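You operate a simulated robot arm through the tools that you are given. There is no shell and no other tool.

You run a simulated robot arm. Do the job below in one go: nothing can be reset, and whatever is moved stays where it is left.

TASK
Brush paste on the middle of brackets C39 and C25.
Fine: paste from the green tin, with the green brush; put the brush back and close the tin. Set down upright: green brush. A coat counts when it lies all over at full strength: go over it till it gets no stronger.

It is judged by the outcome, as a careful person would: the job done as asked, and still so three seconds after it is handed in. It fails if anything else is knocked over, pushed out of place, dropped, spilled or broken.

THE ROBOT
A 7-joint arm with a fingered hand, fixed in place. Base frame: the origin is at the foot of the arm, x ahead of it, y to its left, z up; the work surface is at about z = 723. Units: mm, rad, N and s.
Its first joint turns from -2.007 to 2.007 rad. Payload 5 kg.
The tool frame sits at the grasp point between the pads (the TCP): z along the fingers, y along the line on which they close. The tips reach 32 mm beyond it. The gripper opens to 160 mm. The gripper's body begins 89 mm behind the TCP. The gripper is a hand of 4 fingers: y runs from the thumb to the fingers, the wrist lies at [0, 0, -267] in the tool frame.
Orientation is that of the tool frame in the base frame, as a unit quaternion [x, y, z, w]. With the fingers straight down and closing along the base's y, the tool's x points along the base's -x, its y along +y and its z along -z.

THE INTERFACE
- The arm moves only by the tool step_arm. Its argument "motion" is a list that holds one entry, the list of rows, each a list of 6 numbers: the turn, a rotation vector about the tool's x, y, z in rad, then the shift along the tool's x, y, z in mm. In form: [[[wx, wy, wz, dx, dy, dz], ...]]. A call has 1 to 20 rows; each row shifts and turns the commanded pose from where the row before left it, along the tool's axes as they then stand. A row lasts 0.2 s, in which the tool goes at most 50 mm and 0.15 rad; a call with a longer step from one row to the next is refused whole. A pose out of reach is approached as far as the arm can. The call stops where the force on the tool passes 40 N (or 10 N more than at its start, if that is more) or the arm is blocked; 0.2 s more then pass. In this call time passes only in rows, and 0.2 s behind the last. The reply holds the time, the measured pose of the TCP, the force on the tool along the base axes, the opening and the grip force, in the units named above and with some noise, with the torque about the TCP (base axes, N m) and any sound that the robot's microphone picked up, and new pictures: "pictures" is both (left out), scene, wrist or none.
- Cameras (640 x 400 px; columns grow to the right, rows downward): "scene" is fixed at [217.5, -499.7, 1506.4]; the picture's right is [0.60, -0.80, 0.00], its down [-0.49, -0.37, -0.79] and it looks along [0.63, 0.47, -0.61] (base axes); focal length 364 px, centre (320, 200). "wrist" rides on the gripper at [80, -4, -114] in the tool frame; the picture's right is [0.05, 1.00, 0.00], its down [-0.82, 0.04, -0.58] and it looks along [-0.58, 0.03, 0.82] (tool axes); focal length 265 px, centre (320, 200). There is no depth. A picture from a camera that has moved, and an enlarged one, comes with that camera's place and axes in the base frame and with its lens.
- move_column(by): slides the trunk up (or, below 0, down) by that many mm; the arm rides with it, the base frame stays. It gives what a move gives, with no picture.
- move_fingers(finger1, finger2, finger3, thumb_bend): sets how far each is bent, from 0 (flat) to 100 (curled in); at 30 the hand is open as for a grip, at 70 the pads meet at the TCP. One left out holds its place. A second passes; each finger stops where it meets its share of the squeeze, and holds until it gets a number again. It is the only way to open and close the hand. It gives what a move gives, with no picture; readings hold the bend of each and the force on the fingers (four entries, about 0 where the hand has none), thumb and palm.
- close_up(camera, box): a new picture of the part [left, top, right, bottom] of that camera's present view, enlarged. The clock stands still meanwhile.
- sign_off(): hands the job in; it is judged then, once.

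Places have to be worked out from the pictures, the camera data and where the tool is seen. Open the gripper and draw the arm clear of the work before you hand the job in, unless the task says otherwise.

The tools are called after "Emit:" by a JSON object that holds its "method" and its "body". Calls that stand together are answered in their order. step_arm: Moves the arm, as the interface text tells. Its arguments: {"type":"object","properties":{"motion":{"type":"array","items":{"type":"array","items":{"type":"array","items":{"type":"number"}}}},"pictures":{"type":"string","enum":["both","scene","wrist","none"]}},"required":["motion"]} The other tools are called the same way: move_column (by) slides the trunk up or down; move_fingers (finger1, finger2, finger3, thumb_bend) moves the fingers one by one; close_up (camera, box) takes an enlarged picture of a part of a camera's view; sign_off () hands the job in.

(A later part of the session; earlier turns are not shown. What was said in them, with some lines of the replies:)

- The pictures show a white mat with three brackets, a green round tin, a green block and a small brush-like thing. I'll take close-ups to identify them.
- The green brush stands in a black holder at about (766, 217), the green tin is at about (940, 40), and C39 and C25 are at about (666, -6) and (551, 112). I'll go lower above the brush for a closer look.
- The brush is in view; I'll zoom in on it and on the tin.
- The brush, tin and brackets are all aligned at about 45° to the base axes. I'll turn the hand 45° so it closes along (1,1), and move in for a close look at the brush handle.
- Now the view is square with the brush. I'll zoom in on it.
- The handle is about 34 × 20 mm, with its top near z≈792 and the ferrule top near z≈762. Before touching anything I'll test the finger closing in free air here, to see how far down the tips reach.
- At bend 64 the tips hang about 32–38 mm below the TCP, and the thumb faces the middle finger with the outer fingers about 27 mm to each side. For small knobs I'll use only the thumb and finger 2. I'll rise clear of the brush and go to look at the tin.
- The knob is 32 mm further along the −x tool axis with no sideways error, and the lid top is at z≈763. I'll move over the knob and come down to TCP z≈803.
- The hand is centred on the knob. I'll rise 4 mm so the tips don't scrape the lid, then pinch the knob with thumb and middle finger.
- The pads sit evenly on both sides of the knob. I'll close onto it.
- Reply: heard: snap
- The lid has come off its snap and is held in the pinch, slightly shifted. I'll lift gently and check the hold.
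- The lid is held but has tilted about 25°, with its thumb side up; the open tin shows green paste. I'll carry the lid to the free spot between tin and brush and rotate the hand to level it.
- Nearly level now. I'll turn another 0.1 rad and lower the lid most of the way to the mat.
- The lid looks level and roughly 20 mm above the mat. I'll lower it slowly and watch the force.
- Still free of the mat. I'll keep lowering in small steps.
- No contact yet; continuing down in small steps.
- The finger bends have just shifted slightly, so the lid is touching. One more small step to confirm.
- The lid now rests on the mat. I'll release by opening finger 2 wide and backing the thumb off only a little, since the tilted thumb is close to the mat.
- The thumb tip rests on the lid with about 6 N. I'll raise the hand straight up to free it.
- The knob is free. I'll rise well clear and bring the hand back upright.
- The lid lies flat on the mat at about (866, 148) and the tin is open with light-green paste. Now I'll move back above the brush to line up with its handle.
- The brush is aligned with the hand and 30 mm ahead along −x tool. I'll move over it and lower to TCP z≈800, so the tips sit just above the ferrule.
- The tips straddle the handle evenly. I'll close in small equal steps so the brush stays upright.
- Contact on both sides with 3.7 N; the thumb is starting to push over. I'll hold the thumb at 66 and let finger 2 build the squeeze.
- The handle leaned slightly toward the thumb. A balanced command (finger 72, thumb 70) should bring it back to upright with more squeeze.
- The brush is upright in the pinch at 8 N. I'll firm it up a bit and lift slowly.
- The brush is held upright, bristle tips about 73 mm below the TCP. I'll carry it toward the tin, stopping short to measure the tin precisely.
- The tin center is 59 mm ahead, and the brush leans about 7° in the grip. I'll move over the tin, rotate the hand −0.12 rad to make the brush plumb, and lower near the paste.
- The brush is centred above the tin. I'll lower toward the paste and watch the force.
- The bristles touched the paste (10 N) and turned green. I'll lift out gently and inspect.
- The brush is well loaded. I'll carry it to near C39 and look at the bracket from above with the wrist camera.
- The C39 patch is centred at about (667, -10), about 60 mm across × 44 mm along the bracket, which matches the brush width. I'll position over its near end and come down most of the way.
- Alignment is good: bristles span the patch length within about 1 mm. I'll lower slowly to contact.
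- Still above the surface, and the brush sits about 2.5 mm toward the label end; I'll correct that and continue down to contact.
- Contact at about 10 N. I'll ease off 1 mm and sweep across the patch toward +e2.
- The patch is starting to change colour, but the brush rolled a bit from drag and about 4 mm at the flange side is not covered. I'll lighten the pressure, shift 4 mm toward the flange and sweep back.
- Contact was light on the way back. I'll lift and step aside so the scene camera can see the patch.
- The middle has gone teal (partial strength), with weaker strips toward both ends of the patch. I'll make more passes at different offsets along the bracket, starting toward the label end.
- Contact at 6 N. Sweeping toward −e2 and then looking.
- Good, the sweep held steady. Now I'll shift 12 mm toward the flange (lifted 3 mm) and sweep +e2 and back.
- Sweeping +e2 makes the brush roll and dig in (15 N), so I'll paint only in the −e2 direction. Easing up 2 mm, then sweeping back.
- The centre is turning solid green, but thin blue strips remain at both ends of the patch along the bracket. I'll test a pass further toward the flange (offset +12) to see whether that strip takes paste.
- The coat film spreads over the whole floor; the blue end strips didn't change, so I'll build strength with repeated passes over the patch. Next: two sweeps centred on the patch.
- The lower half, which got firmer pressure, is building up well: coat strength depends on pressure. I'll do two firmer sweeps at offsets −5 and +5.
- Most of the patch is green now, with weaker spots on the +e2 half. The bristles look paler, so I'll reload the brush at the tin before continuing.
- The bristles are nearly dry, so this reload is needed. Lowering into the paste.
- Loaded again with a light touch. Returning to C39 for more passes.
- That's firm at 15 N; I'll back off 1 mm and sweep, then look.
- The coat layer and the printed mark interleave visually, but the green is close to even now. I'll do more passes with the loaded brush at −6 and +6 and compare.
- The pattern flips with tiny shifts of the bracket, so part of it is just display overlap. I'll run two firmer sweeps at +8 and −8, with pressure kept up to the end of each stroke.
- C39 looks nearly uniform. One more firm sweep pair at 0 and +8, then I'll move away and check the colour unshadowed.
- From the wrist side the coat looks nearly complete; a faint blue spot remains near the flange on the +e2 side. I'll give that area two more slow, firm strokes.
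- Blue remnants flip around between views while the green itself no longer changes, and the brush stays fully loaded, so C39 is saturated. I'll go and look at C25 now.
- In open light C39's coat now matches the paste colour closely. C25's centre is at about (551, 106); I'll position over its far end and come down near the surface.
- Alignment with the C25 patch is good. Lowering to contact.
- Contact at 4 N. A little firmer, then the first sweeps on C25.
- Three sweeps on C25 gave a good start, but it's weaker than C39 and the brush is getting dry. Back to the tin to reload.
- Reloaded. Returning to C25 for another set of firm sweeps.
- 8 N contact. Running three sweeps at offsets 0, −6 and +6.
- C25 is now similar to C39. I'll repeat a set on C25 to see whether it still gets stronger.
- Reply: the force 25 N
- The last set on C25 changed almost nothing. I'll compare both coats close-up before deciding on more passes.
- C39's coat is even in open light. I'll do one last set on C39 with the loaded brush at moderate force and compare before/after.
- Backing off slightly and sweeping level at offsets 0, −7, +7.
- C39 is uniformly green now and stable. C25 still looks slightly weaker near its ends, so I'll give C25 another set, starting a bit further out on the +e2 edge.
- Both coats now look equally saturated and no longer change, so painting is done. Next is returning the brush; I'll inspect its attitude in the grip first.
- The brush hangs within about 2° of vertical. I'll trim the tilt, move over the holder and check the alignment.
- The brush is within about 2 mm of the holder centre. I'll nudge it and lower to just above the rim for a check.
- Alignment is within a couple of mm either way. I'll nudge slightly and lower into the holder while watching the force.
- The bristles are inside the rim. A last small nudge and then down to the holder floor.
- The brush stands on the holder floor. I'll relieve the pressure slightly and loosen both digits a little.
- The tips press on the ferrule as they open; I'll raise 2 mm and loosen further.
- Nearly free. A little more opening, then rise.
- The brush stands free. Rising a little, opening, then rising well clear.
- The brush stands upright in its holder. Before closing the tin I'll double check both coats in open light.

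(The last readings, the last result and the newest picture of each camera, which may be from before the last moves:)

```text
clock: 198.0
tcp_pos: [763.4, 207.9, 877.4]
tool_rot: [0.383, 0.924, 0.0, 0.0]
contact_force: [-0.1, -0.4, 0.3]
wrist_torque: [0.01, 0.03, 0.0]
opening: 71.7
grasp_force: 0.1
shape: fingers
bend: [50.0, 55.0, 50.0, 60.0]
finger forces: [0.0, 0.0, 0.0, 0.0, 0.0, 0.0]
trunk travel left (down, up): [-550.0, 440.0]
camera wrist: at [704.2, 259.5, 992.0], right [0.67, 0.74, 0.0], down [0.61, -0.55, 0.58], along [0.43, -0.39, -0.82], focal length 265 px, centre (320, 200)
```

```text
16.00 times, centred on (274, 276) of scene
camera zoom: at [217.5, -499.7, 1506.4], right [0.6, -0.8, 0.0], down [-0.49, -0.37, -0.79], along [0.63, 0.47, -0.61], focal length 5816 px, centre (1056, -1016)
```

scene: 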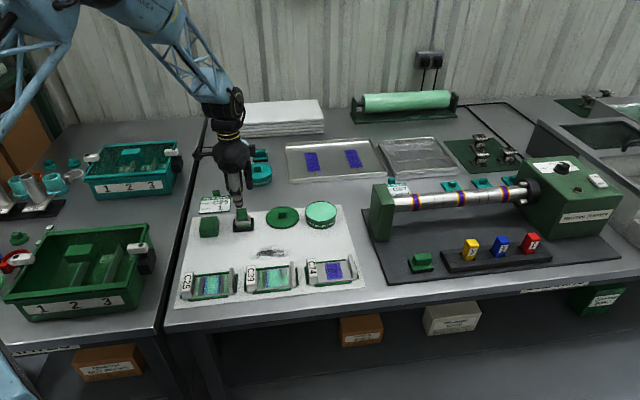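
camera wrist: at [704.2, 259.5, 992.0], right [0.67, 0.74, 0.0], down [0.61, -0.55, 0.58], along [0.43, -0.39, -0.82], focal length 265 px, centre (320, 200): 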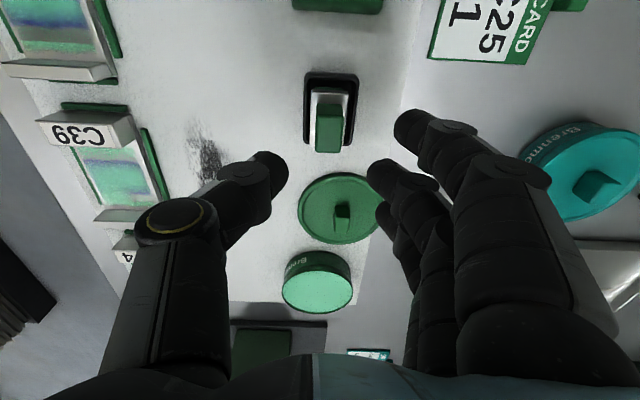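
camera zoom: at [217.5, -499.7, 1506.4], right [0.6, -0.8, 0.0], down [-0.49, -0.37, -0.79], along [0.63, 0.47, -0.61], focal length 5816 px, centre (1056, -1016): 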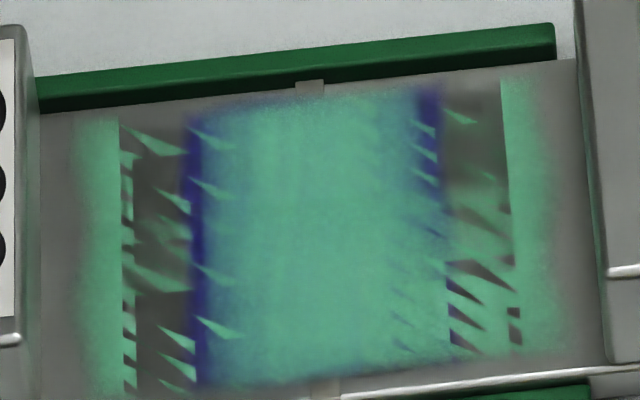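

Both coats are opaque and even, so painting is complete. Now the lid: I'll open the hand and move over the lid to measure its knob.

Emit:
{"method": "move_fingers", "body": {"finger1": 45, "finger2": 52, "finger3": 45, "thumb_bend": 52}}

Emit:
{"method": "step_arm", "body": {"motion": [[[0, 0, 0, -42.6, 15.1, 0], [0, 0, 0, -42.6, 15.1, 0], [0, 0, 0, 0, 0, 30], [0, 0, 0, 0, 0, 0]]], "pictures": "none"}}

Emit:
{"method": "close_up", "body": {"camera": "wrist", "box": [220, 80, 420, 205]}}

Emit:
{"method": "close_up", "body": {"camera": "wrist", "box": [0, 0, 640, 400]}}

```text
clock: 199.0
tcp_pos: [762.6, 208.1, 876.3]
tool_rot: [0.383, 0.924, -0.001, 0.0]
contact_force: [1.3, -0.3, -0.2]
wrist_torque: [-0.03, -0.02, 0.01]
opening: 96.7
grasp_force: 0.1
shape: fingers
bend: [45.0, 52.0, 45.0, 52.0]
finger forces: [0.0, 0.0, 0.0, 0.1, 0.1, 0.1]
trunk travel left (down, up): [-550.0, 440.0]
```

```text
clock: 200.0
tcp_pos: [844.5, 167.4, 847.8]
tool_rot: [0.383, 0.924, 0.001, -0.001]
contact_force: [0.5, -0.2, -0.1]
wrist_torque: [-0.02, 0.02, 0.0]
opening: 96.5
grasp_force: 0.0
shape: fingers
bend: [45.0, 52.0, 45.0, 52.0]
finger forces: [0.0, 0.1, 0.0, 0.1, 0.0, 0.0]
trunk travel left (down, up): [-550.0, 440.0]
```

```text
3.20 times, centred on (320, 142) of wrist
camera zoom: at [786.2, 220.2, 962.2], right [0.67, 0.74, 0.0], down [0.61, -0.55, 0.58], along [0.43, -0.39, -0.82], focal length 849 px, centre (320, 384)
```

zoom: 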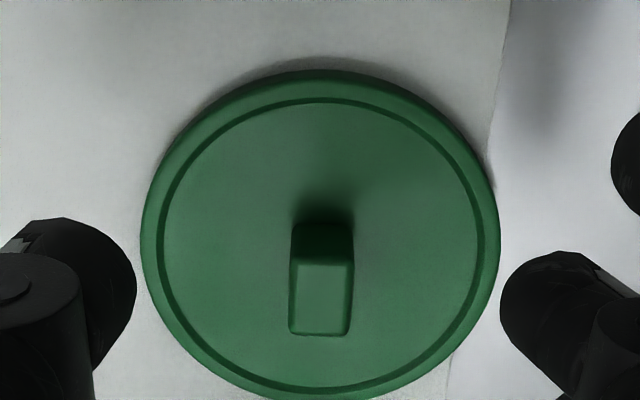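

```text
1.00 times, centred on (320, 200) of wrist (not enlarged: the box is as wide or as high as the picture)
camera zoom: at [786.2, 220.2, 962.2], right [0.67, 0.74, 0.0], down [0.61, -0.55, 0.58], along [0.43, -0.39, -0.82], focal length 265 px, centre (320, 200)
```

zoom: 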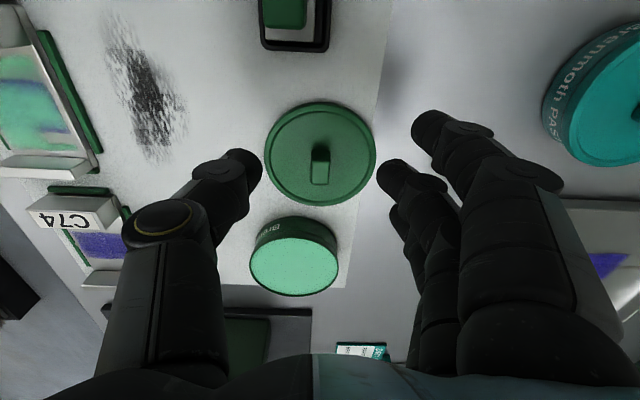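

The knob is about 35.5 mm ahead and 2 mm to +e2; its top is at z≈760 and the lid top at about 734. I'll move over it and come down partway.

Emit:
{"method": "step_arm", "body": {"motion": [[[0, 0, 0, -35.5, 2, 0], [0, 0, 0, 0, 0, 30], [0, 0, 0, 0, 0, 30], [0, 0, 0, 0, 0, 0]]], "pictures": "none"}}

Emit:
{"method": "move_fingers", "body": {"finger1": 45, "finger2": 61, "finger3": 45, "thumb_bend": 61}}

Emit:
{"method": "close_up", "body": {"camera": "wrist", "box": [220, 80, 420, 280]}}

Emit:
{"method": "close_up", "body": {"camera": "scene", "box": [250, 175, 320, 235]}}

```text
clock: 201.0
tcp_pos: [871.1, 146.4, 787.9]
tool_rot: [0.383, 0.924, 0.0, 0.0]
contact_force: [-0.5, -0.7, -0.2]
wrist_torque: [0.02, 0.02, -0.01]
opening: 96.7
grasp_force: 0.0
shape: fingers
bend: [45.0, 52.0, 45.0, 52.0]
finger forces: [0.1, 0.0, 0.1, 0.0, 0.1, 0.0]
trunk travel left (down, up): [-550.0, 440.0]
```

```text
clock: 202.0
tcp_pos: [871.0, 146.9, 787.1]
tool_rot: [0.383, 0.924, 0.0, 0.0]
contact_force: [-0.2, -0.9, 0.6]
wrist_torque: [0.01, 0.0, 0.02]
opening: 80.2
grasp_force: 0.1
shape: fingers
bend: [45.0, 61.0, 45.0, 61.0]
finger forces: [0.0, 0.0, 0.0, 0.0, 0.1, 0.0]
trunk travel left (down, up): [-550.0, 440.0]
```

```text
2.00 times, centred on (320, 180) of wrist
camera zoom: at [812.3, 197.9, 902.3], right [0.67, 0.74, 0.0], down [0.61, -0.55, 0.58], along [0.43, -0.39, -0.82], focal length 531 px, centre (320, 240)
```

zoom: 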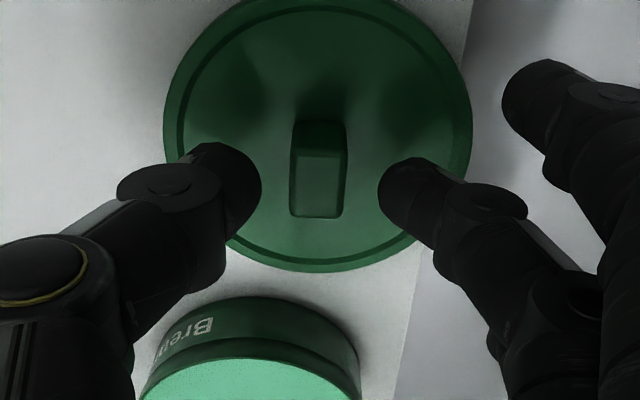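

```text
6.67 times, centred on (285, 205) of scene
camera zoom: at [217.5, -499.7, 1506.4], right [0.6, -0.8, 0.0], down [-0.49, -0.37, -0.79], along [0.63, 0.47, -0.61], focal length 2423 px, centre (553, 167)
```

zoom: 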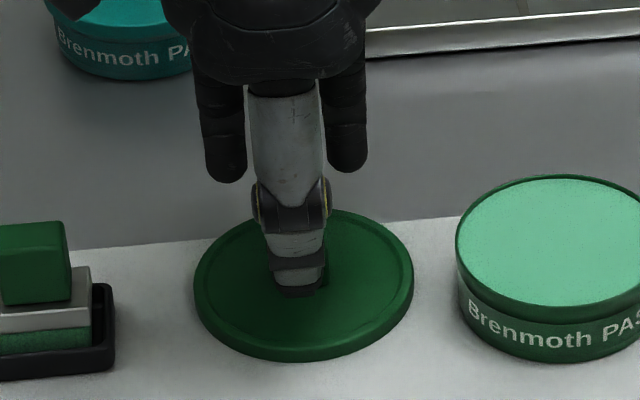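

Well centred. Coming down to TCP z≈776.

Emit:
{"method": "step_arm", "body": {"motion": [[[0, 0, 0, 0, 0, 6], [0, 0, 0, 0, 0, 4], [0, 0, 0, 0, 0, 0]]], "pictures": "none"}}

Emit:
{"method": "move_fingers", "body": {"finger2": 66, "thumb_bend": 66}}

Emit:
{"method": "close_up", "body": {"camera": "wrist", "box": [220, 80, 420, 280]}}

Emit:
{"method": "close_up", "body": {"camera": "scene", "box": [250, 175, 320, 235]}}

```text
clock: 202.8
tcp_pos: [871.2, 147.1, 777.2]
tool_rot: [0.383, 0.924, 0.0, 0.0]
contact_force: [0.1, 0.7, 0.4]
wrist_torque: [0.01, 0.01, 0.03]
opening: 79.6
grasp_force: 0.2
shape: fingers
bend: [45.0, 61.0, 45.0, 61.0]
finger forces: [0.0, 0.0, 0.1, 0.0, 0.1, 0.0]
trunk travel left (down, up): [-550.0, 440.0]
```

```text
clock: 203.8
tcp_pos: [871.6, 147.2, 777.2]
tool_rot: [0.383, 0.924, 0.0, 0.0]
contact_force: [-0.1, 0.8, -0.1]
wrist_torque: [0.03, 0.0, -0.02]
opening: 71.6
grasp_force: 0.5
shape: fingers
bend: [45.0, 65.0, 45.0, 66.0]
finger forces: [0.0, 0.4, 0.0, 0.0, 0.5, 0.0]
trunk travel left (down, up): [-550.0, 440.0]
```

```text
2.00 times, centred on (320, 180) of wrist
camera zoom: at [812.0, 198.0, 891.8], right [0.67, 0.74, 0.0], down [0.61, -0.55, 0.58], along [0.43, -0.39, -0.82], focal length 531 px, centre (320, 240)
```

zoom: 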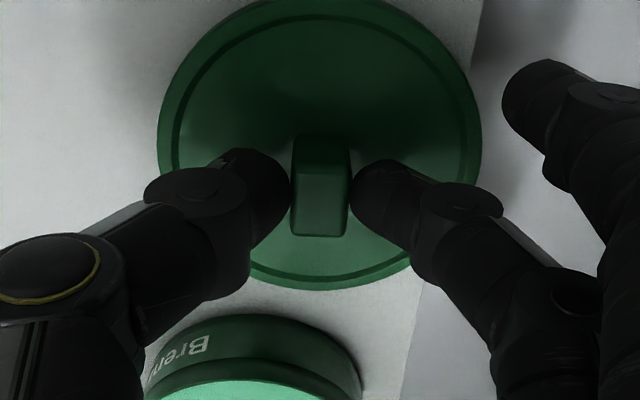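

```text
6.67 times, centred on (285, 205) of scene
camera zoom: at [217.5, -499.7, 1506.4], right [0.6, -0.8, 0.0], down [-0.49, -0.37, -0.79], along [0.63, 0.47, -0.61], focal length 2423 px, centre (553, 167)
```

zoom: 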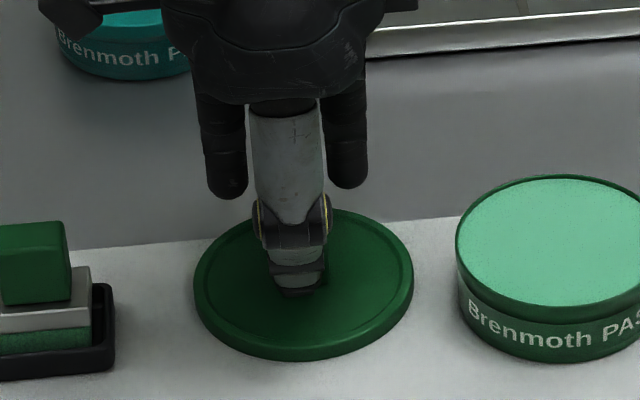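

Both pads just touch the knob. Tightening in small balanced steps.

Emit:
{"method": "move_fingers", "body": {"finger2": 70, "thumb_bend": 69}}

Emit:
{"method": "close_up", "body": {"camera": "wrist", "box": [220, 80, 420, 280]}}

Emit:
{"method": "move_fingers", "body": {"finger2": 73, "thumb_bend": 71.5}}

Emit:
{"method": "close_up", "body": {"camera": "wrist", "box": [220, 80, 420, 280]}}

Emit:
{"method": "close_up", "body": {"camera": "scene", "box": [250, 175, 320, 235]}}

```text
clock: 204.8
tcp_pos: [871.0, 146.1, 776.7]
tool_rot: [0.383, 0.924, 0.0, 0.0]
contact_force: [-0.7, -0.7, 0.2]
wrist_torque: [0.0, 0.03, -0.02]
opening: 69.6
grasp_force: 4.3
shape: fingers
bend: [45.0, 66.0, 45.0, 68.0]
finger forces: [0.0, 4.0, 0.0, 0.0, 4.1, 0.1]
trunk travel left (down, up): [-550.0, 440.0]
```

```text
2.00 times, centred on (320, 180) of wrist
camera zoom: at [812.0, 198.0, 891.9], right [0.67, 0.74, 0.0], down [0.61, -0.55, 0.58], along [0.43, -0.39, -0.82], focal length 531 px, centre (320, 240)
```

zoom: 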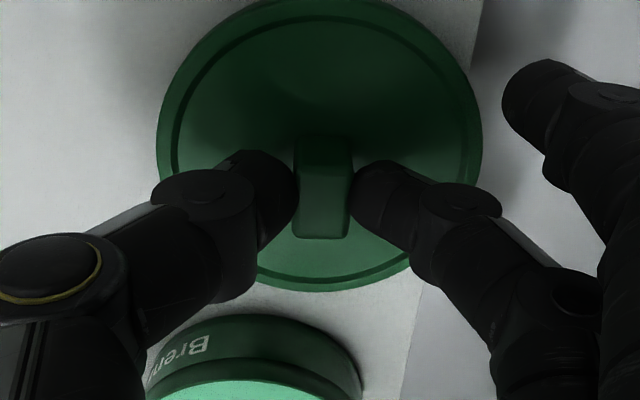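

```text
clock: 205.8
tcp_pos: [870.9, 145.4, 777.7]
tool_rot: [0.383, 0.924, 0.0, 0.001]
contact_force: [-0.6, 0.6, -0.3]
wrist_torque: [0.02, -0.06, 0.03]
opening: 68.8
grasp_force: 7.3
shape: fingers
bend: [45.0, 67.0, 45.0, 69.0]
finger forces: [0.1, 7.2, 0.0, 0.0, 7.3, 0.0]
trunk travel left (down, up): [-550.0, 440.0]
```

```text
2.00 times, centred on (320, 180) of wrist
camera zoom: at [812.0, 198.0, 891.9], right [0.67, 0.74, 0.0], down [0.61, -0.55, 0.58], along [0.43, -0.39, -0.82], focal length 531 px, centre (320, 240)
```

zoom: 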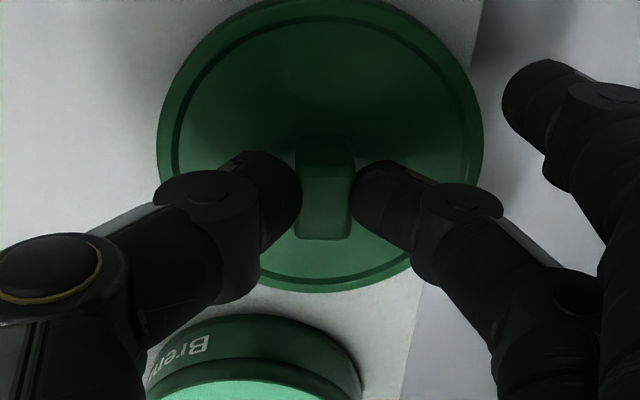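

```text
6.67 times, centred on (285, 205) of scene
camera zoom: at [217.5, -499.7, 1506.4], right [0.6, -0.8, 0.0], down [-0.49, -0.37, -0.79], along [0.63, 0.47, -0.61], focal length 2423 px, centre (553, 167)
```

zoom: 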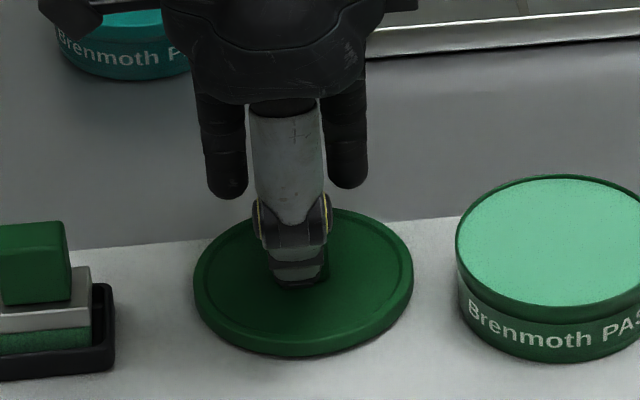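

A level grip at 7 N. Lifting slowly.

Emit:
{"method": "step_arm", "body": {"motion": [[[0, 0, 0, 0, 0, -4], [0, 0, 0, 0, 0, -8], [0, 0, 0, 0, 0, -12], [0, 0, 0, 0, 0, -20], [0, 0, 0, 0, 0, -20], [0, 0, 0, 0, 0, 0]]], "pictures": "none"}}

Emit:
{"method": "close_up", "body": {"camera": "scene", "box": [240, 145, 350, 235]}}

Emit:
{"method": "close_up", "body": {"camera": "wrist", "box": [220, 80, 420, 280]}}

```text
clock: 207.2
tcp_pos: [870.5, 146.3, 841.2]
tool_rot: [0.382, 0.924, 0.0, 0.0]
contact_force: [-1.0, -0.4, -1.1]
wrist_torque: [-0.03, -0.03, 0.0]
opening: 68.5
grasp_force: 7.1
shape: fingers
bend: [45.0, 67.0, 45.0, 69.0]
finger forces: [0.1, 7.2, 0.1, 0.0, 7.2, 0.0]
trunk travel left (down, up): [-550.0, 440.0]
```

```text
4.44 times, centred on (295, 190) of scene
camera zoom: at [217.5, -499.7, 1506.4], right [0.6, -0.8, 0.0], down [-0.49, -0.37, -0.79], along [0.63, 0.47, -0.61], focal length 1615 px, centre (431, 244)
```

zoom: 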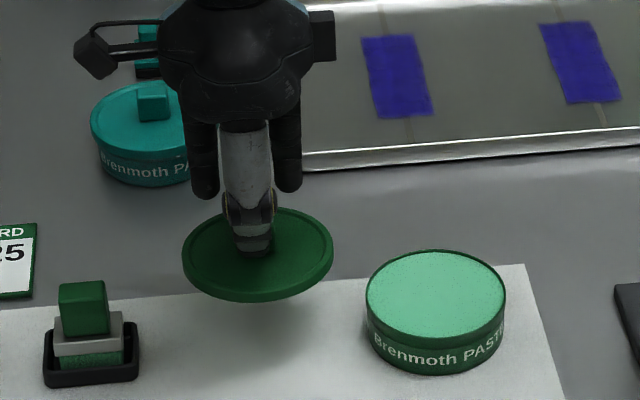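

```text
2.00 times, centred on (320, 180) of wrist
camera zoom: at [811.1, 198.3, 955.1], right [0.67, 0.74, 0.0], down [0.61, -0.55, 0.58], along [0.43, -0.39, -0.82], focal length 531 px, centre (320, 240)
```

zoom: 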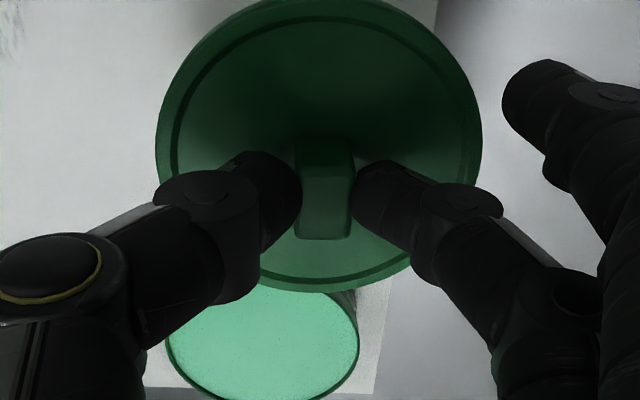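

The lid is held nearly level (about 4° off). I'll carry it over the tin, trim the tilt, and compare its position with where it sat originally.

Emit:
{"method": "step_arm", "body": {"motion": [[[0, 0, 0, -42.1, -9.3, 0], [0, 0, 0, -42.1, -9.3, 0], [0, 0, 0, -42.1, -9.3, 0], [-0.07, 0, 0, 0, 0, 0], [0, 0, 0, 0, 0, 0]]], "pictures": "both"}}

Emit:
{"method": "close_up", "body": {"camera": "scene", "box": [290, 180, 350, 240]}}

Emit:
{"method": "close_up", "body": {"camera": "wrist", "box": [200, 40, 440, 280]}}

```text
clock: 208.4
tcp_pos: [941.4, 34.5, 841.0]
tool_rot: [0.382, 0.923, 0.033, 0.014]
contact_force: [0.0, 0.5, -0.1]
wrist_torque: [-0.01, 0.0, 0.02]
opening: 68.5
grasp_force: 7.3
shape: fingers
bend: [45.0, 67.0, 45.0, 69.0]
finger forces: [0.0, 7.1, 0.1, 0.0, 7.1, 0.0]
trunk travel left (down, up): [-550.0, 440.0]
camera wrist: at [876.1, 82.2, 954.5], right [0.67, 0.74, 0.07], down [0.58, -0.58, 0.58], along [0.47, -0.35, -0.81], focal length 265 px, centre (320, 200)
```

scene: 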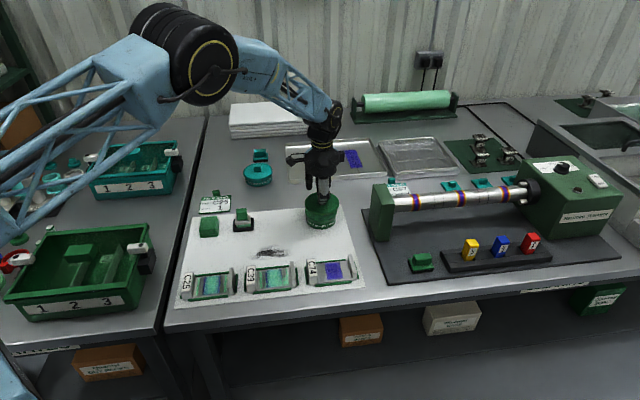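
wrist: 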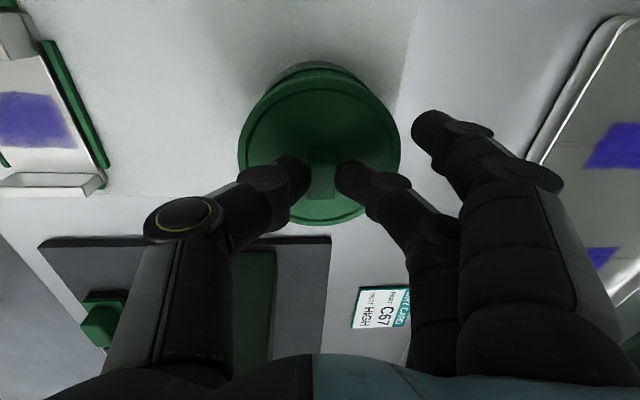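

```text
6.67 times, centred on (320, 210) of scene
camera zoom: at [217.5, -499.7, 1506.4], right [0.6, -0.8, 0.0], down [-0.49, -0.37, -0.79], along [0.63, 0.47, -0.61], focal length 2423 px, centre (320, 133)
```

zoom: 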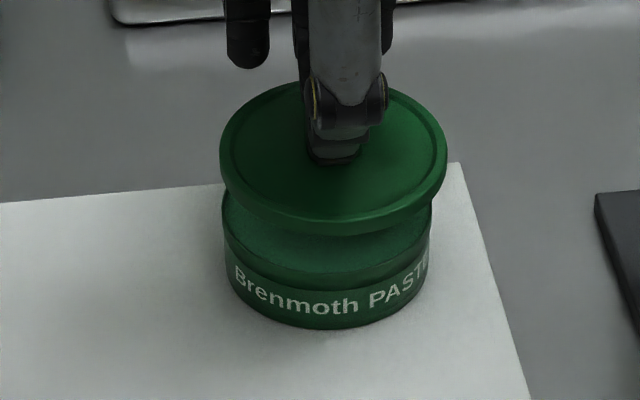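

```text
1.67 times, centred on (320, 160) of wrist
camera zoom: at [876.1, 82.2, 954.5], right [0.67, 0.74, 0.07], down [0.58, -0.58, 0.58], along [0.47, -0.35, -0.81], focal length 442 px, centre (320, 267)
```

zoom: 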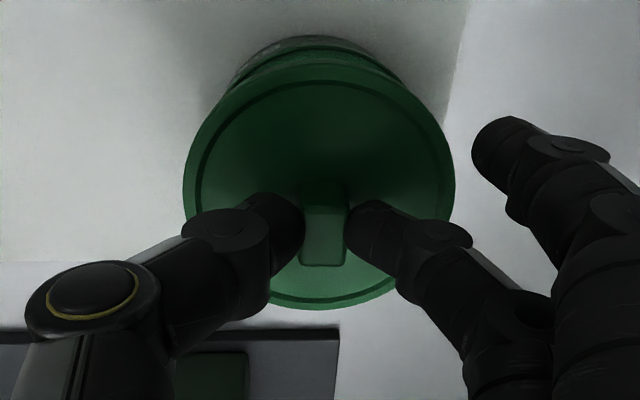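

The lid is within a few mm of the tin. I'll shift 1.8 mm in +e2 and lower to just above the rim, then compare.

Emit:
{"method": "step_arm", "body": {"motion": [[[0, 0, 0, 0, 1.8, 0.13], [0, 0, 0, 0, -0.8, 11], [0, 0, 0, 0, -0.8, 11], [0, 0, 0, 0, 0, 0]]], "pictures": "none"}}

Emit:
{"method": "close_up", "body": {"camera": "scene", "box": [290, 180, 350, 240]}}

Emit:
{"method": "close_up", "body": {"camera": "wrist", "box": [200, 40, 440, 280]}}

```text
clock: 209.4
tcp_pos: [941.3, 36.8, 818.6]
tool_rot: [0.382, 0.923, 0.033, 0.014]
contact_force: [0.9, 0.7, -1.2]
wrist_torque: [0.04, 0.0, -0.02]
opening: 68.5
grasp_force: 7.1
shape: fingers
bend: [45.0, 67.0, 45.0, 69.0]
finger forces: [0.0, 7.1, 0.0, 0.0, 7.1, 0.0]
trunk travel left (down, up): [-550.0, 440.0]
```

```text
6.67 times, centred on (320, 210) of scene
camera zoom: at [217.5, -499.7, 1506.4], right [0.6, -0.8, 0.0], down [-0.49, -0.37, -0.79], along [0.63, 0.47, -0.61], focal length 2423 px, centre (320, 133)
```

zoom: 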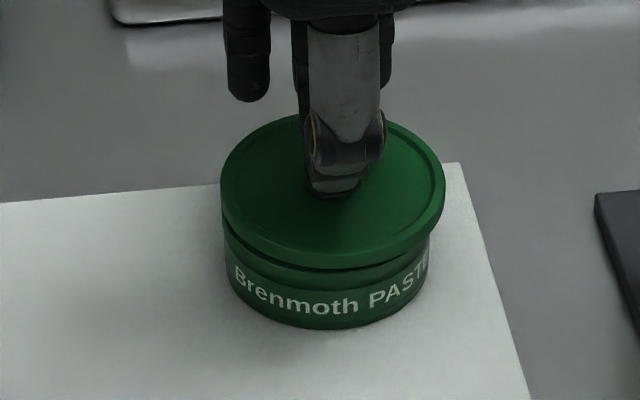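

```text
1.67 times, centred on (320, 160) of wrist
camera zoom: at [877.4, 83.4, 932.8], right [0.67, 0.74, 0.07], down [0.58, -0.58, 0.58], along [0.47, -0.35, -0.81], focal length 442 px, centre (320, 267)
```

zoom: 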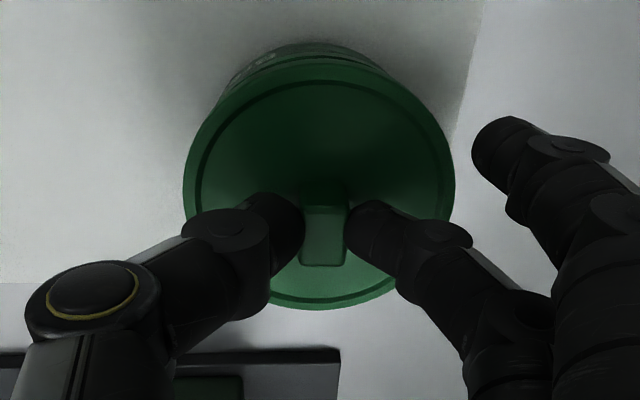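

The lid sits about 2–3 mm too far toward +e1. I'll correct by 2 mm and lower gently onto the tin.

Emit:
{"method": "step_arm", "body": {"motion": [[[0, 0, 0, 2, 0, 0], [0, 0, 0, 0, -0.3, 4], [0, 0, 0, 0, -0.2, 3], [0, 0, 0, 0, 0, 0]]], "pictures": "none"}}

Emit:
{"method": "close_up", "body": {"camera": "scene", "box": [290, 180, 350, 240]}}

```text
clock: 210.4
tcp_pos: [941.2, 39.6, 811.5]
tool_rot: [0.383, 0.923, 0.034, 0.013]
contact_force: [0.1, -0.5, -0.4]
wrist_torque: [0.02, 0.0, 0.01]
opening: 68.7
grasp_force: 7.3
shape: fingers
bend: [45.0, 67.0, 45.0, 69.0]
finger forces: [0.0, 7.0, 0.0, 0.0, 7.1, 0.0]
trunk travel left (down, up): [-550.0, 440.0]
```

```text
6.67 times, centred on (320, 210) of scene
camera zoom: at [217.5, -499.7, 1506.4], right [0.6, -0.8, 0.0], down [-0.49, -0.37, -0.79], along [0.63, 0.47, -0.61], focal length 2423 px, centre (320, 133)
```

zoom: 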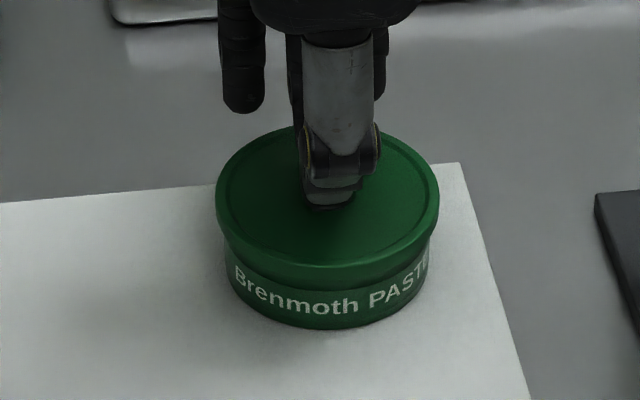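

Now aligned with the tin. Lowering to seat it, watching the force.

Emit:
{"method": "step_arm", "body": {"motion": [[[0, 0, 0, 0, -0.14, 2], [0, 0, 0, 0, 0, 0]]], "pictures": "none"}}

Emit:
{"method": "step_arm", "body": {"motion": [[[0, 0, 0, 0, -0.14, 2], [0, 0, 0, 0, 0, 0]]], "pictures": "none"}}

Emit:
{"method": "close_up", "body": {"camera": "scene", "box": [290, 180, 350, 240]}}

```text
clock: 211.0
tcp_pos: [939.5, 40.2, 809.4]
tool_rot: [0.382, 0.923, 0.033, 0.013]
contact_force: [0.6, -0.4, -0.4]
wrist_torque: [0.0, 0.02, 0.02]
opening: 68.8
grasp_force: 7.1
shape: fingers
bend: [45.0, 67.0, 45.0, 69.0]
finger forces: [0.0, 7.1, 0.1, 0.1, 7.1, 0.0]
trunk travel left (down, up): [-550.0, 440.0]
```

```text
clock: 211.6
tcp_pos: [940.1, 39.6, 807.6]
tool_rot: [0.383, 0.923, 0.032, 0.012]
contact_force: [0.5, 0.5, 1.1]
wrist_torque: [0.01, 0.0, -0.03]
opening: 69.0
grasp_force: 7.2
shape: fingers
bend: [45.0, 67.0, 45.0, 69.0]
finger forces: [0.0, 7.1, 0.0, 0.1, 7.1, 0.2]
trunk travel left (down, up): [-550.0, 440.0]
```

```text
6.67 times, centred on (320, 210) of scene
camera zoom: at [217.5, -499.7, 1506.4], right [0.6, -0.8, 0.0], down [-0.49, -0.37, -0.79], along [0.63, 0.47, -0.61], focal length 2423 px, centre (320, 133)
```

zoom: 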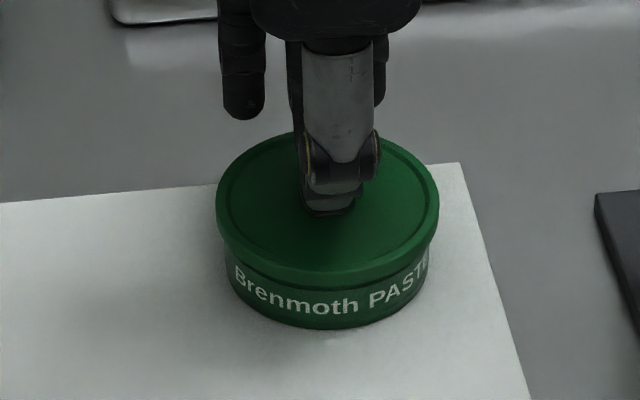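

Emit:
{"method": "step_arm", "body": {"motion": [[[0, 0, 0, 0, -0.14, 2], [0, 0, 0, 0, 0, 0]]], "pictures": "none"}}

Emit:
{"method": "step_arm", "body": {"motion": [[[0, 0, 0, 0, -0.14, 2], [0, 0, 0, 0, 0, 0]]], "pictures": "none"}}

Emit:
{"method": "close_up", "body": {"camera": "scene", "box": [290, 180, 350, 240]}}

```text
clock: 212.2
tcp_pos: [940.3, 39.3, 805.8]
tool_rot: [0.382, 0.923, 0.033, 0.013]
contact_force: [-2.8, -0.1, 4.0]
wrist_torque: [-0.02, 0.07, -0.04]
opening: 68.3
grasp_force: 7.8
shape: fingers
bend: [45.0, 67.0, 45.0, 69.0]
finger forces: [0.0, 7.1, 0.0, 0.0, 9.3, 0.0]
trunk travel left (down, up): [-550.0, 440.0]
heard: snap
```

```text
clock: 212.8
tcp_pos: [940.0, 39.9, 806.4]
tool_rot: [0.382, 0.923, 0.033, 0.014]
contact_force: [-4.0, 0.2, 11.1]
wrist_torque: [0.0, 0.1, -0.01]
opening: 68.4
grasp_force: 9.7
shape: fingers
bend: [45.0, 68.0, 45.0, 69.0]
finger forces: [0.0, 8.6, 0.0, 0.0, 11.2, 0.0]
trunk travel left (down, up): [-550.0, 440.0]
```

```text
6.67 times, centred on (320, 210) of scene
camera zoom: at [217.5, -499.7, 1506.4], right [0.6, -0.8, 0.0], down [-0.49, -0.37, -0.79], along [0.63, 0.47, -0.61], focal length 2423 px, centre (320, 133)
```

zoom: 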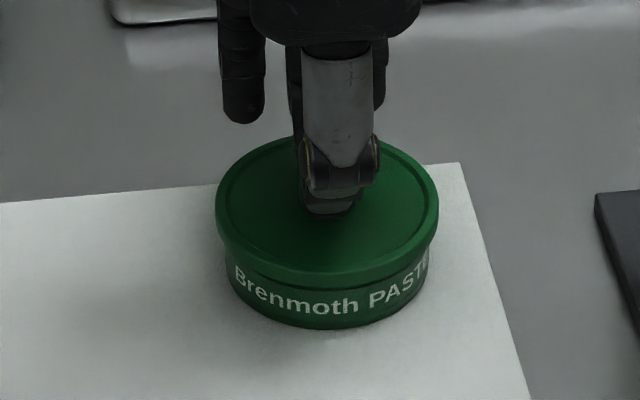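

The lid snapped shut. I'll relieve the pressure slightly and open the fingers evenly.

Emit:
{"method": "step_arm", "body": {"motion": [[[0, 0, 0, 0, 0.1, -1.5], [0, 0, 0, 0, 0, 0]]], "pictures": "none"}}

Emit:
{"method": "move_fingers", "body": {"finger2": 65, "thumb_bend": 66.5}}

Emit:
{"method": "move_fingers", "body": {"finger2": 58, "thumb_bend": 60}}

Emit:
{"method": "close_up", "body": {"camera": "wrist", "box": [200, 40, 440, 280]}}

Emit:
{"method": "close_up", "body": {"camera": "scene", "box": [290, 180, 350, 240]}}

```text
clock: 213.4
tcp_pos: [939.5, 39.8, 806.3]
tool_rot: [0.383, 0.923, 0.033, 0.013]
contact_force: [-2.5, 0.3, 6.3]
wrist_torque: [-0.03, 0.07, 0.01]
opening: 68.2
grasp_force: 9.7
shape: fingers
bend: [45.0, 68.0, 45.0, 69.0]
finger forces: [0.0, 8.3, 0.1, 0.2, 9.7, 0.0]
trunk travel left (down, up): [-550.0, 440.0]
```

```text
clock: 214.4
tcp_pos: [940.6, 37.9, 805.6]
tool_rot: [0.382, 0.923, 0.031, 0.013]
contact_force: [1.1, -0.7, 0.1]
wrist_torque: [0.0, 0.01, 0.03]
opening: 70.8
grasp_force: 0.4
shape: fingers
bend: [45.0, 65.0, 45.0, 66.0]
finger forces: [0.0, 0.1, 0.1, 0.0, 0.2, 0.0]
trunk travel left (down, up): [-550.0, 440.0]
```

```text
clock: 215.4
tcp_pos: [939.6, 38.6, 805.9]
tool_rot: [0.382, 0.924, 0.033, 0.014]
contact_force: [0.8, 0.9, 3.8]
wrist_torque: [-0.07, 0.05, 0.05]
opening: 79.7
grasp_force: 1.8
shape: fingers
bend: [45.0, 57.0, 45.0, 61.0]
finger forces: [0.0, 0.1, 0.0, 0.0, 3.4, 0.0]
trunk travel left (down, up): [-550.0, 440.0]
```

```text
1.67 times, centred on (320, 160) of wrist
camera zoom: at [875.9, 85.4, 919.8], right [0.67, 0.74, 0.07], down [0.58, -0.58, 0.58], along [0.47, -0.35, -0.81], focal length 442 px, centre (320, 267)
```

zoom: 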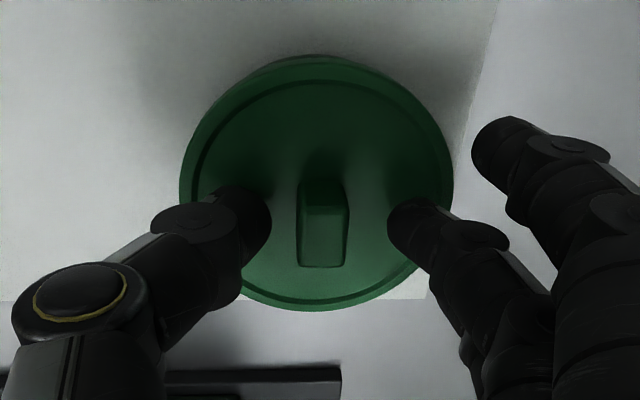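

```text
6.67 times, centred on (320, 210) of scene
camera zoom: at [217.5, -499.7, 1506.4], right [0.6, -0.8, 0.0], down [-0.49, -0.37, -0.79], along [0.63, 0.47, -0.61], focal length 2423 px, centre (320, 133)
```

zoom: 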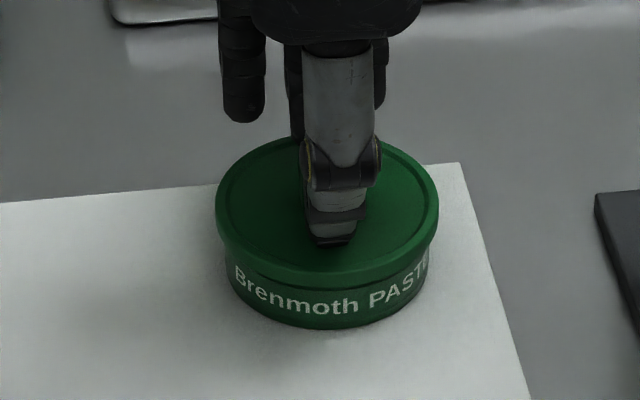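

The knob is free; the thumb only rests lightly on the lid. Rising straight up and clear.

Emit:
{"method": "step_arm", "body": {"motion": [[[0, 0, 0, 0, 0.35, -5], [0, 0, 0, 0, 0.7, -10], [0, 0, 0, 0, 2.1, -29.9], [0, 0, 0, 0, 2.8, -39.9], [0.07, 0, 0, 0, 0, 0], [0, 0, 0, 0, 0, 0]]], "pictures": "both"}}

Emit:
{"method": "close_up", "body": {"camera": "scene", "box": [290, 190, 350, 240]}}

Emit:
{"method": "close_up", "body": {"camera": "scene", "box": [160, 175, 360, 310]}}

Emit:
{"method": "close_up", "body": {"camera": "scene", "box": [215, 195, 275, 240]}}

```text
clock: 216.8
tcp_pos: [940.8, 40.9, 889.7]
tool_rot: [0.383, 0.924, 0.001, -0.001]
contact_force: [0.6, 0.4, -1.1]
wrist_torque: [0.0, 0.02, 0.02]
opening: 81.3
grasp_force: 0.1
shape: fingers
bend: [45.0, 57.0, 45.0, 60.0]
finger forces: [0.0, 0.0, 0.0, 0.1, 0.0, 0.0]
trunk travel left (down, up): [-550.0, 440.0]
camera wrist: at [881.7, 92.7, 1004.7], right [0.67, 0.74, 0.0], down [0.61, -0.55, 0.58], along [0.43, -0.39, -0.82], focal length 265 px, centre (320, 200)
```

scene: 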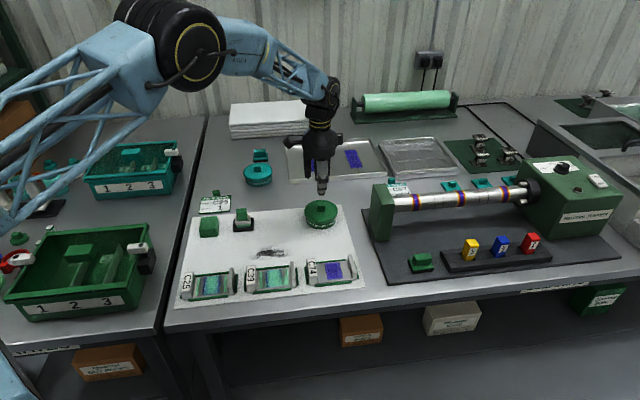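
wrist: 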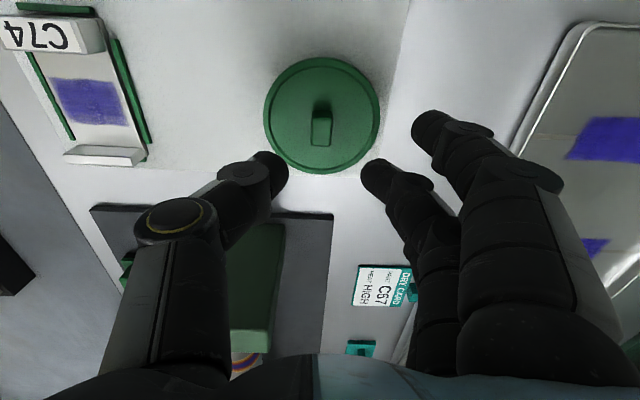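

```text
8.00 times, centred on (320, 215) of scene
camera zoom: at [217.5, -499.7, 1506.4], right [0.6, -0.8, 0.0], down [-0.49, -0.37, -0.79], along [0.63, 0.47, -0.61], focal length 2908 px, centre (320, 80)
```

zoom: 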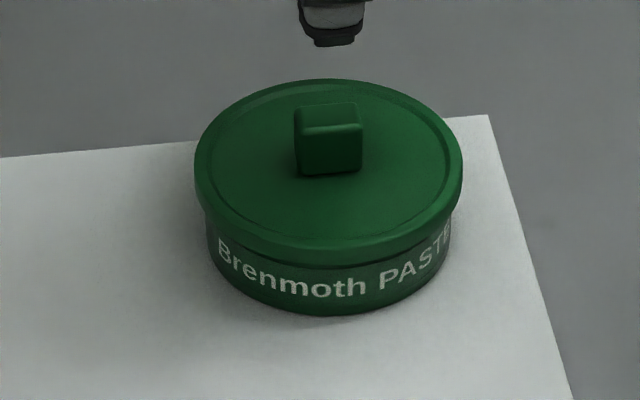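

```text
2.96 times, centred on (260, 242) of scene
camera zoom: at [217.5, -499.7, 1506.4], right [0.6, -0.8, 0.0], down [-0.49, -0.37, -0.79], along [0.63, 0.47, -0.61], focal length 1077 px, centre (498, 74)
```

zoom: 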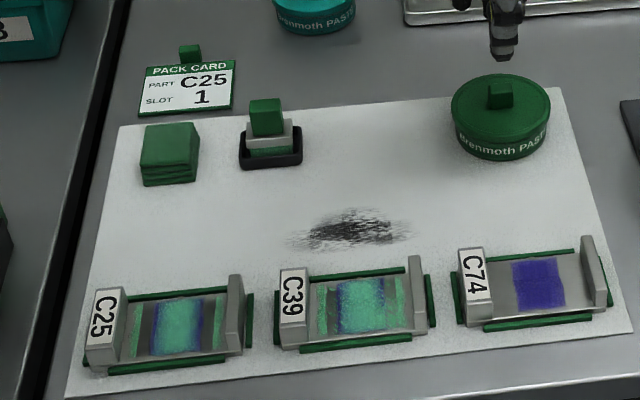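

```text
8.89 times, centred on (245, 218) of scene
camera zoom: at [217.5, -499.7, 1506.4], right [0.6, -0.8, 0.0], down [-0.49, -0.37, -0.79], along [0.63, 0.47, -0.61], focal length 3231 px, centre (987, 44)
```

zoom: 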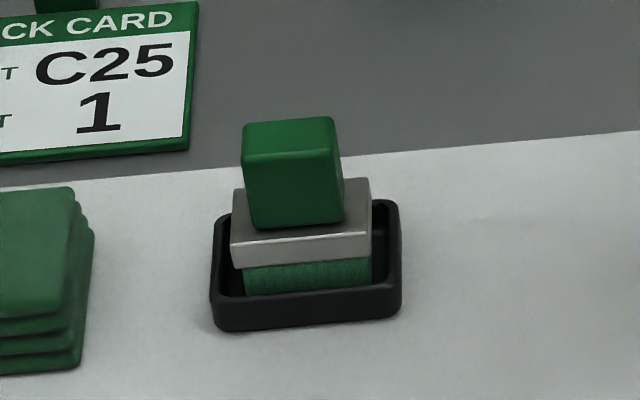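

The tin is closed exactly in its original place and the brush stands upright in its holder. As a last check on the coats, I'll look at both brackets from close above with the empty hand.

Emit:
{"method": "step_arm", "body": {"motion": [[[0, 0, 0, 26.3, -38.3, 0], [0, 0, 0, 26.3, -38.3, 0], [0, 0, 0, 26.3, -38.3, 0], [0, 0, 0, 26.3, -38.3, 0], [0, 0, 0, 26.3, -38.3, 0], [0, 0, 0, 26.3, -38.3, 0], [0, 0, 0, 0, 0, 30], [0, 0, 0, 0, 0, 25], [0, 0, 0, 0, 0, 0]]], "pictures": "wrist"}}

Emit:
{"method": "close_up", "body": {"camera": "wrist", "box": [240, 80, 400, 200]}}

```text
clock: 218.8
tcp_pos: [667.3, -11.5, 837.3]
tool_rot: [0.383, 0.924, 0.001, -0.001]
contact_force: [0.1, -0.1, -0.4]
wrist_torque: [0.01, 0.01, 0.0]
opening: 81.5
grasp_force: 0.1
shape: fingers
bend: [45.0, 57.0, 45.0, 60.0]
finger forces: [0.1, 0.1, 0.0, 0.0, 0.1, 0.1]
trunk travel left (down, up): [-550.0, 440.0]
camera wrist: at [607.8, 39.6, 950.6], right [0.67, 0.74, 0.0], down [0.61, -0.55, 0.58], along [0.43, -0.39, -0.82], focal length 265 px, centre (320, 200)
```

wrist: 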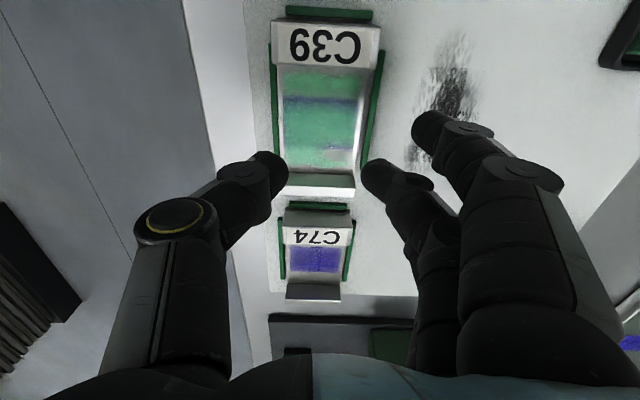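

```text
3.33 times, centred on (320, 140) of wrist
camera zoom: at [607.8, 39.6, 950.6], right [0.67, 0.74, 0.0], down [0.61, -0.55, 0.58], along [0.43, -0.39, -0.82], focal length 885 px, centre (320, 400)
```

zoom: 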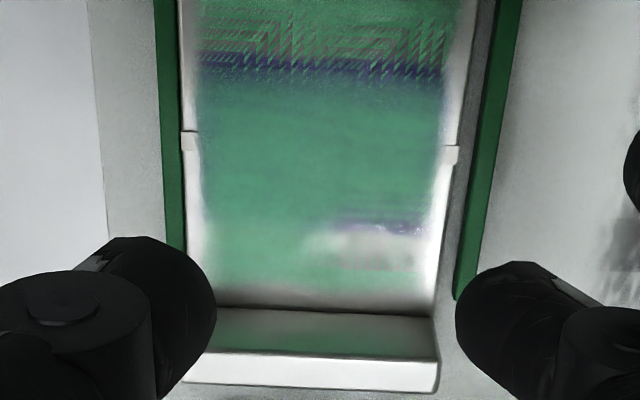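

C39's coat is a continuous, even green. Now the same look at C25.

Emit:
{"method": "step_arm", "body": {"motion": [[[0, 0, 0, 41, 0, 0], [0, 0, 0, 41, 0, 0], [0, 0, 0, 41, 0, 0], [0, 0, 0, 41, 0, 0], [0, 0, 0, 0, 0, 0]]], "pictures": "wrist"}}

Emit:
{"method": "close_up", "body": {"camera": "wrist", "box": [240, 60, 400, 180]}}

Emit:
{"method": "close_up", "body": {"camera": "scene", "box": [254, 258, 294, 290]}}

```text
clock: 220.0
tcp_pos: [550.6, 104.3, 839.1]
tool_rot: [0.382, 0.924, 0.0, 0.0]
contact_force: [0.4, -0.4, -0.4]
wrist_torque: [0.02, 0.0, -0.01]
opening: 81.1
grasp_force: 0.1
shape: fingers
bend: [45.0, 57.0, 45.0, 60.0]
finger forces: [0.1, 0.1, 0.0, 0.0, 0.1, 0.0]
trunk travel left (down, up): [-550.0, 440.0]
camera wrist: at [491.4, 155.7, 952.9], right [0.67, 0.74, 0.0], down [0.61, -0.55, 0.58], along [0.43, -0.39, -0.82], focal length 265 px, centre (320, 200)
```

wrist: 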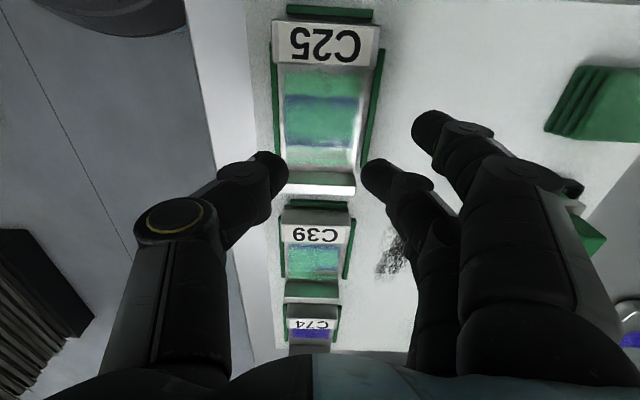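

```text
3.33 times, centred on (320, 120) of wrist
camera zoom: at [491.4, 155.7, 952.9], right [0.67, 0.74, 0.0], down [0.61, -0.55, 0.58], along [0.43, -0.39, -0.82], focal length 885 px, centre (320, 467)
```

zoom: 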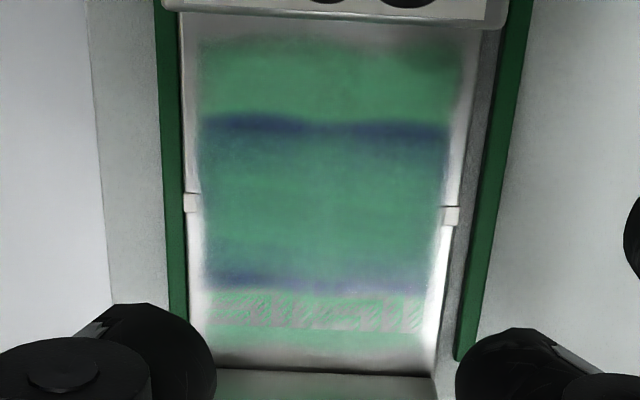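

```text
12.50 times, centred on (274, 274) of scene
camera zoom: at [217.5, -499.7, 1506.4], right [0.6, -0.8, 0.0], down [-0.49, -0.37, -0.79], along [0.63, 0.47, -0.61], focal length 4543 px, centre (895, -725)
```

zoom: 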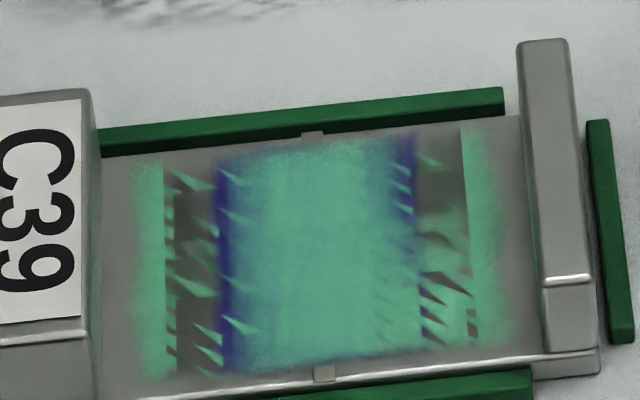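

C25 shows the same even strength as C39. I'll now raise the arm well clear of the work and open the hand fully.

Emit:
{"method": "step_arm", "body": {"motion": [[[0, 0, 0, 0, 0, -45], [0, 0, 0, 0, 0, -45], [0, 0, 0, 0, 0, -45], [0, 0, 0, 0, 0, -45], [0, 0, 0, 0, 0, -45], [0, 0, 0, 0, 40, 0], [0, 0, 0, 0, 40, 0], [0, 0, 0, 0, 40, 0], [0, 0, 0, 0, 0, 0]]], "pictures": "none"}}

Emit:
{"method": "move_fingers", "body": {"finger1": 30, "finger2": 30, "finger3": 30, "thumb_bend": 30}}

Emit:
{"method": "close_up", "body": {"camera": "scene", "box": [0, 0, 640, 400]}}

Emit:
{"method": "close_up", "body": {"camera": "scene", "box": [160, 175, 360, 310]}}

```text
clock: 222.0
tcp_pos: [636.1, 189.8, 1062.5]
tool_rot: [0.383, 0.924, 0.0, 0.0]
contact_force: [-0.1, 0.6, -0.3]
wrist_torque: [0.02, 0.02, 0.02]
opening: 81.1
grasp_force: 0.1
shape: fingers
bend: [45.0, 57.0, 45.0, 60.0]
finger forces: [0.1, 0.1, 0.1, 0.0, 0.1, 0.0]
trunk travel left (down, up): [-550.0, 440.0]
```

```text
clock: 223.0
tcp_pos: [636.4, 190.7, 1063.8]
tool_rot: [0.383, 0.924, -0.001, 0.0]
contact_force: [0.6, 0.2, -0.6]
wrist_torque: [0.0, 0.02, 0.01]
opening: 169.9
grasp_force: 0.0
shape: fingers
bend: [30.0, 30.0, 30.0, 30.0]
finger forces: [0.0, 0.0, 0.0, 0.0, 0.1, 0.0]
trunk travel left (down, up): [-550.0, 440.0]
```

```text
1.00 times, centred on (320, 200) of scene (not enlarged: the box is as wide or as high as the picture)
camera zoom: at [217.5, -499.7, 1506.4], right [0.6, -0.8, 0.0], down [-0.49, -0.37, -0.79], along [0.63, 0.47, -0.61], focal length 364 px, centre (320, 200)
```

zoom: 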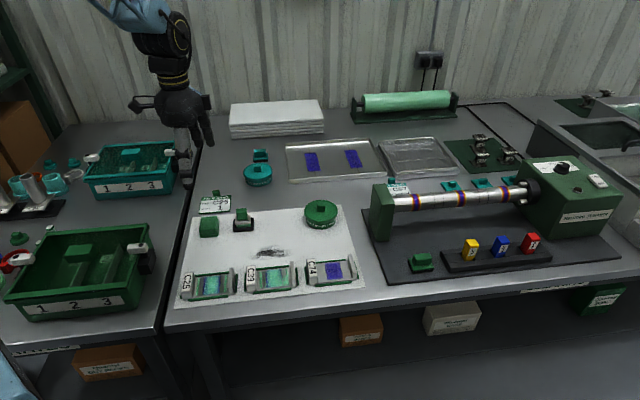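

```text
2.96 times, centred on (260, 242) of scene
camera zoom: at [217.5, -499.7, 1506.4], right [0.6, -0.8, 0.0], down [-0.49, -0.37, -0.79], along [0.63, 0.47, -0.61], focal length 1077 px, centre (498, 74)
```

zoom: 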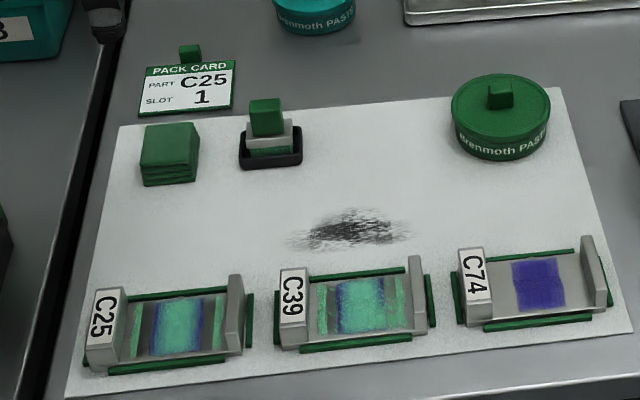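

Everything checks out: both brackets are coated, the green brush is upright in its holder, the tin is snapped shut in place, and the hand is open and clear. Handing in.

Emit:
{"method": "sign_off", "body": {}}

```text
The job is handed in.
```

I've handed the job in: brackets C39 and C25 are brushed with green paste. The green brush is back upright in its holder, the tin is closed, and the hand is open and clear of the work.

- **Coats:** I went over both patches until further passes no longer changed the colour. In open light the two brackets match each other. The cameras still show thin blue strips at the ends of each patch. From close up, most of those strips were hidden under solid green, though not all at once on C25. I took this as the display of the printed mark overlapping the coat rather than missing paste, but I could not rule it out completely.
- **Brackets:** C39 slid about 2 mm toward the bench's front edge under the brush drag, and C25 slid a little less. Both are still between their rails.
- **Tin:** The lid audibly snapped shut and sits where it did at the start.
- **Brush:** It stands in its original spot; the bristles still hold some paste.

Nothing was knocked over, dropped or spilled.
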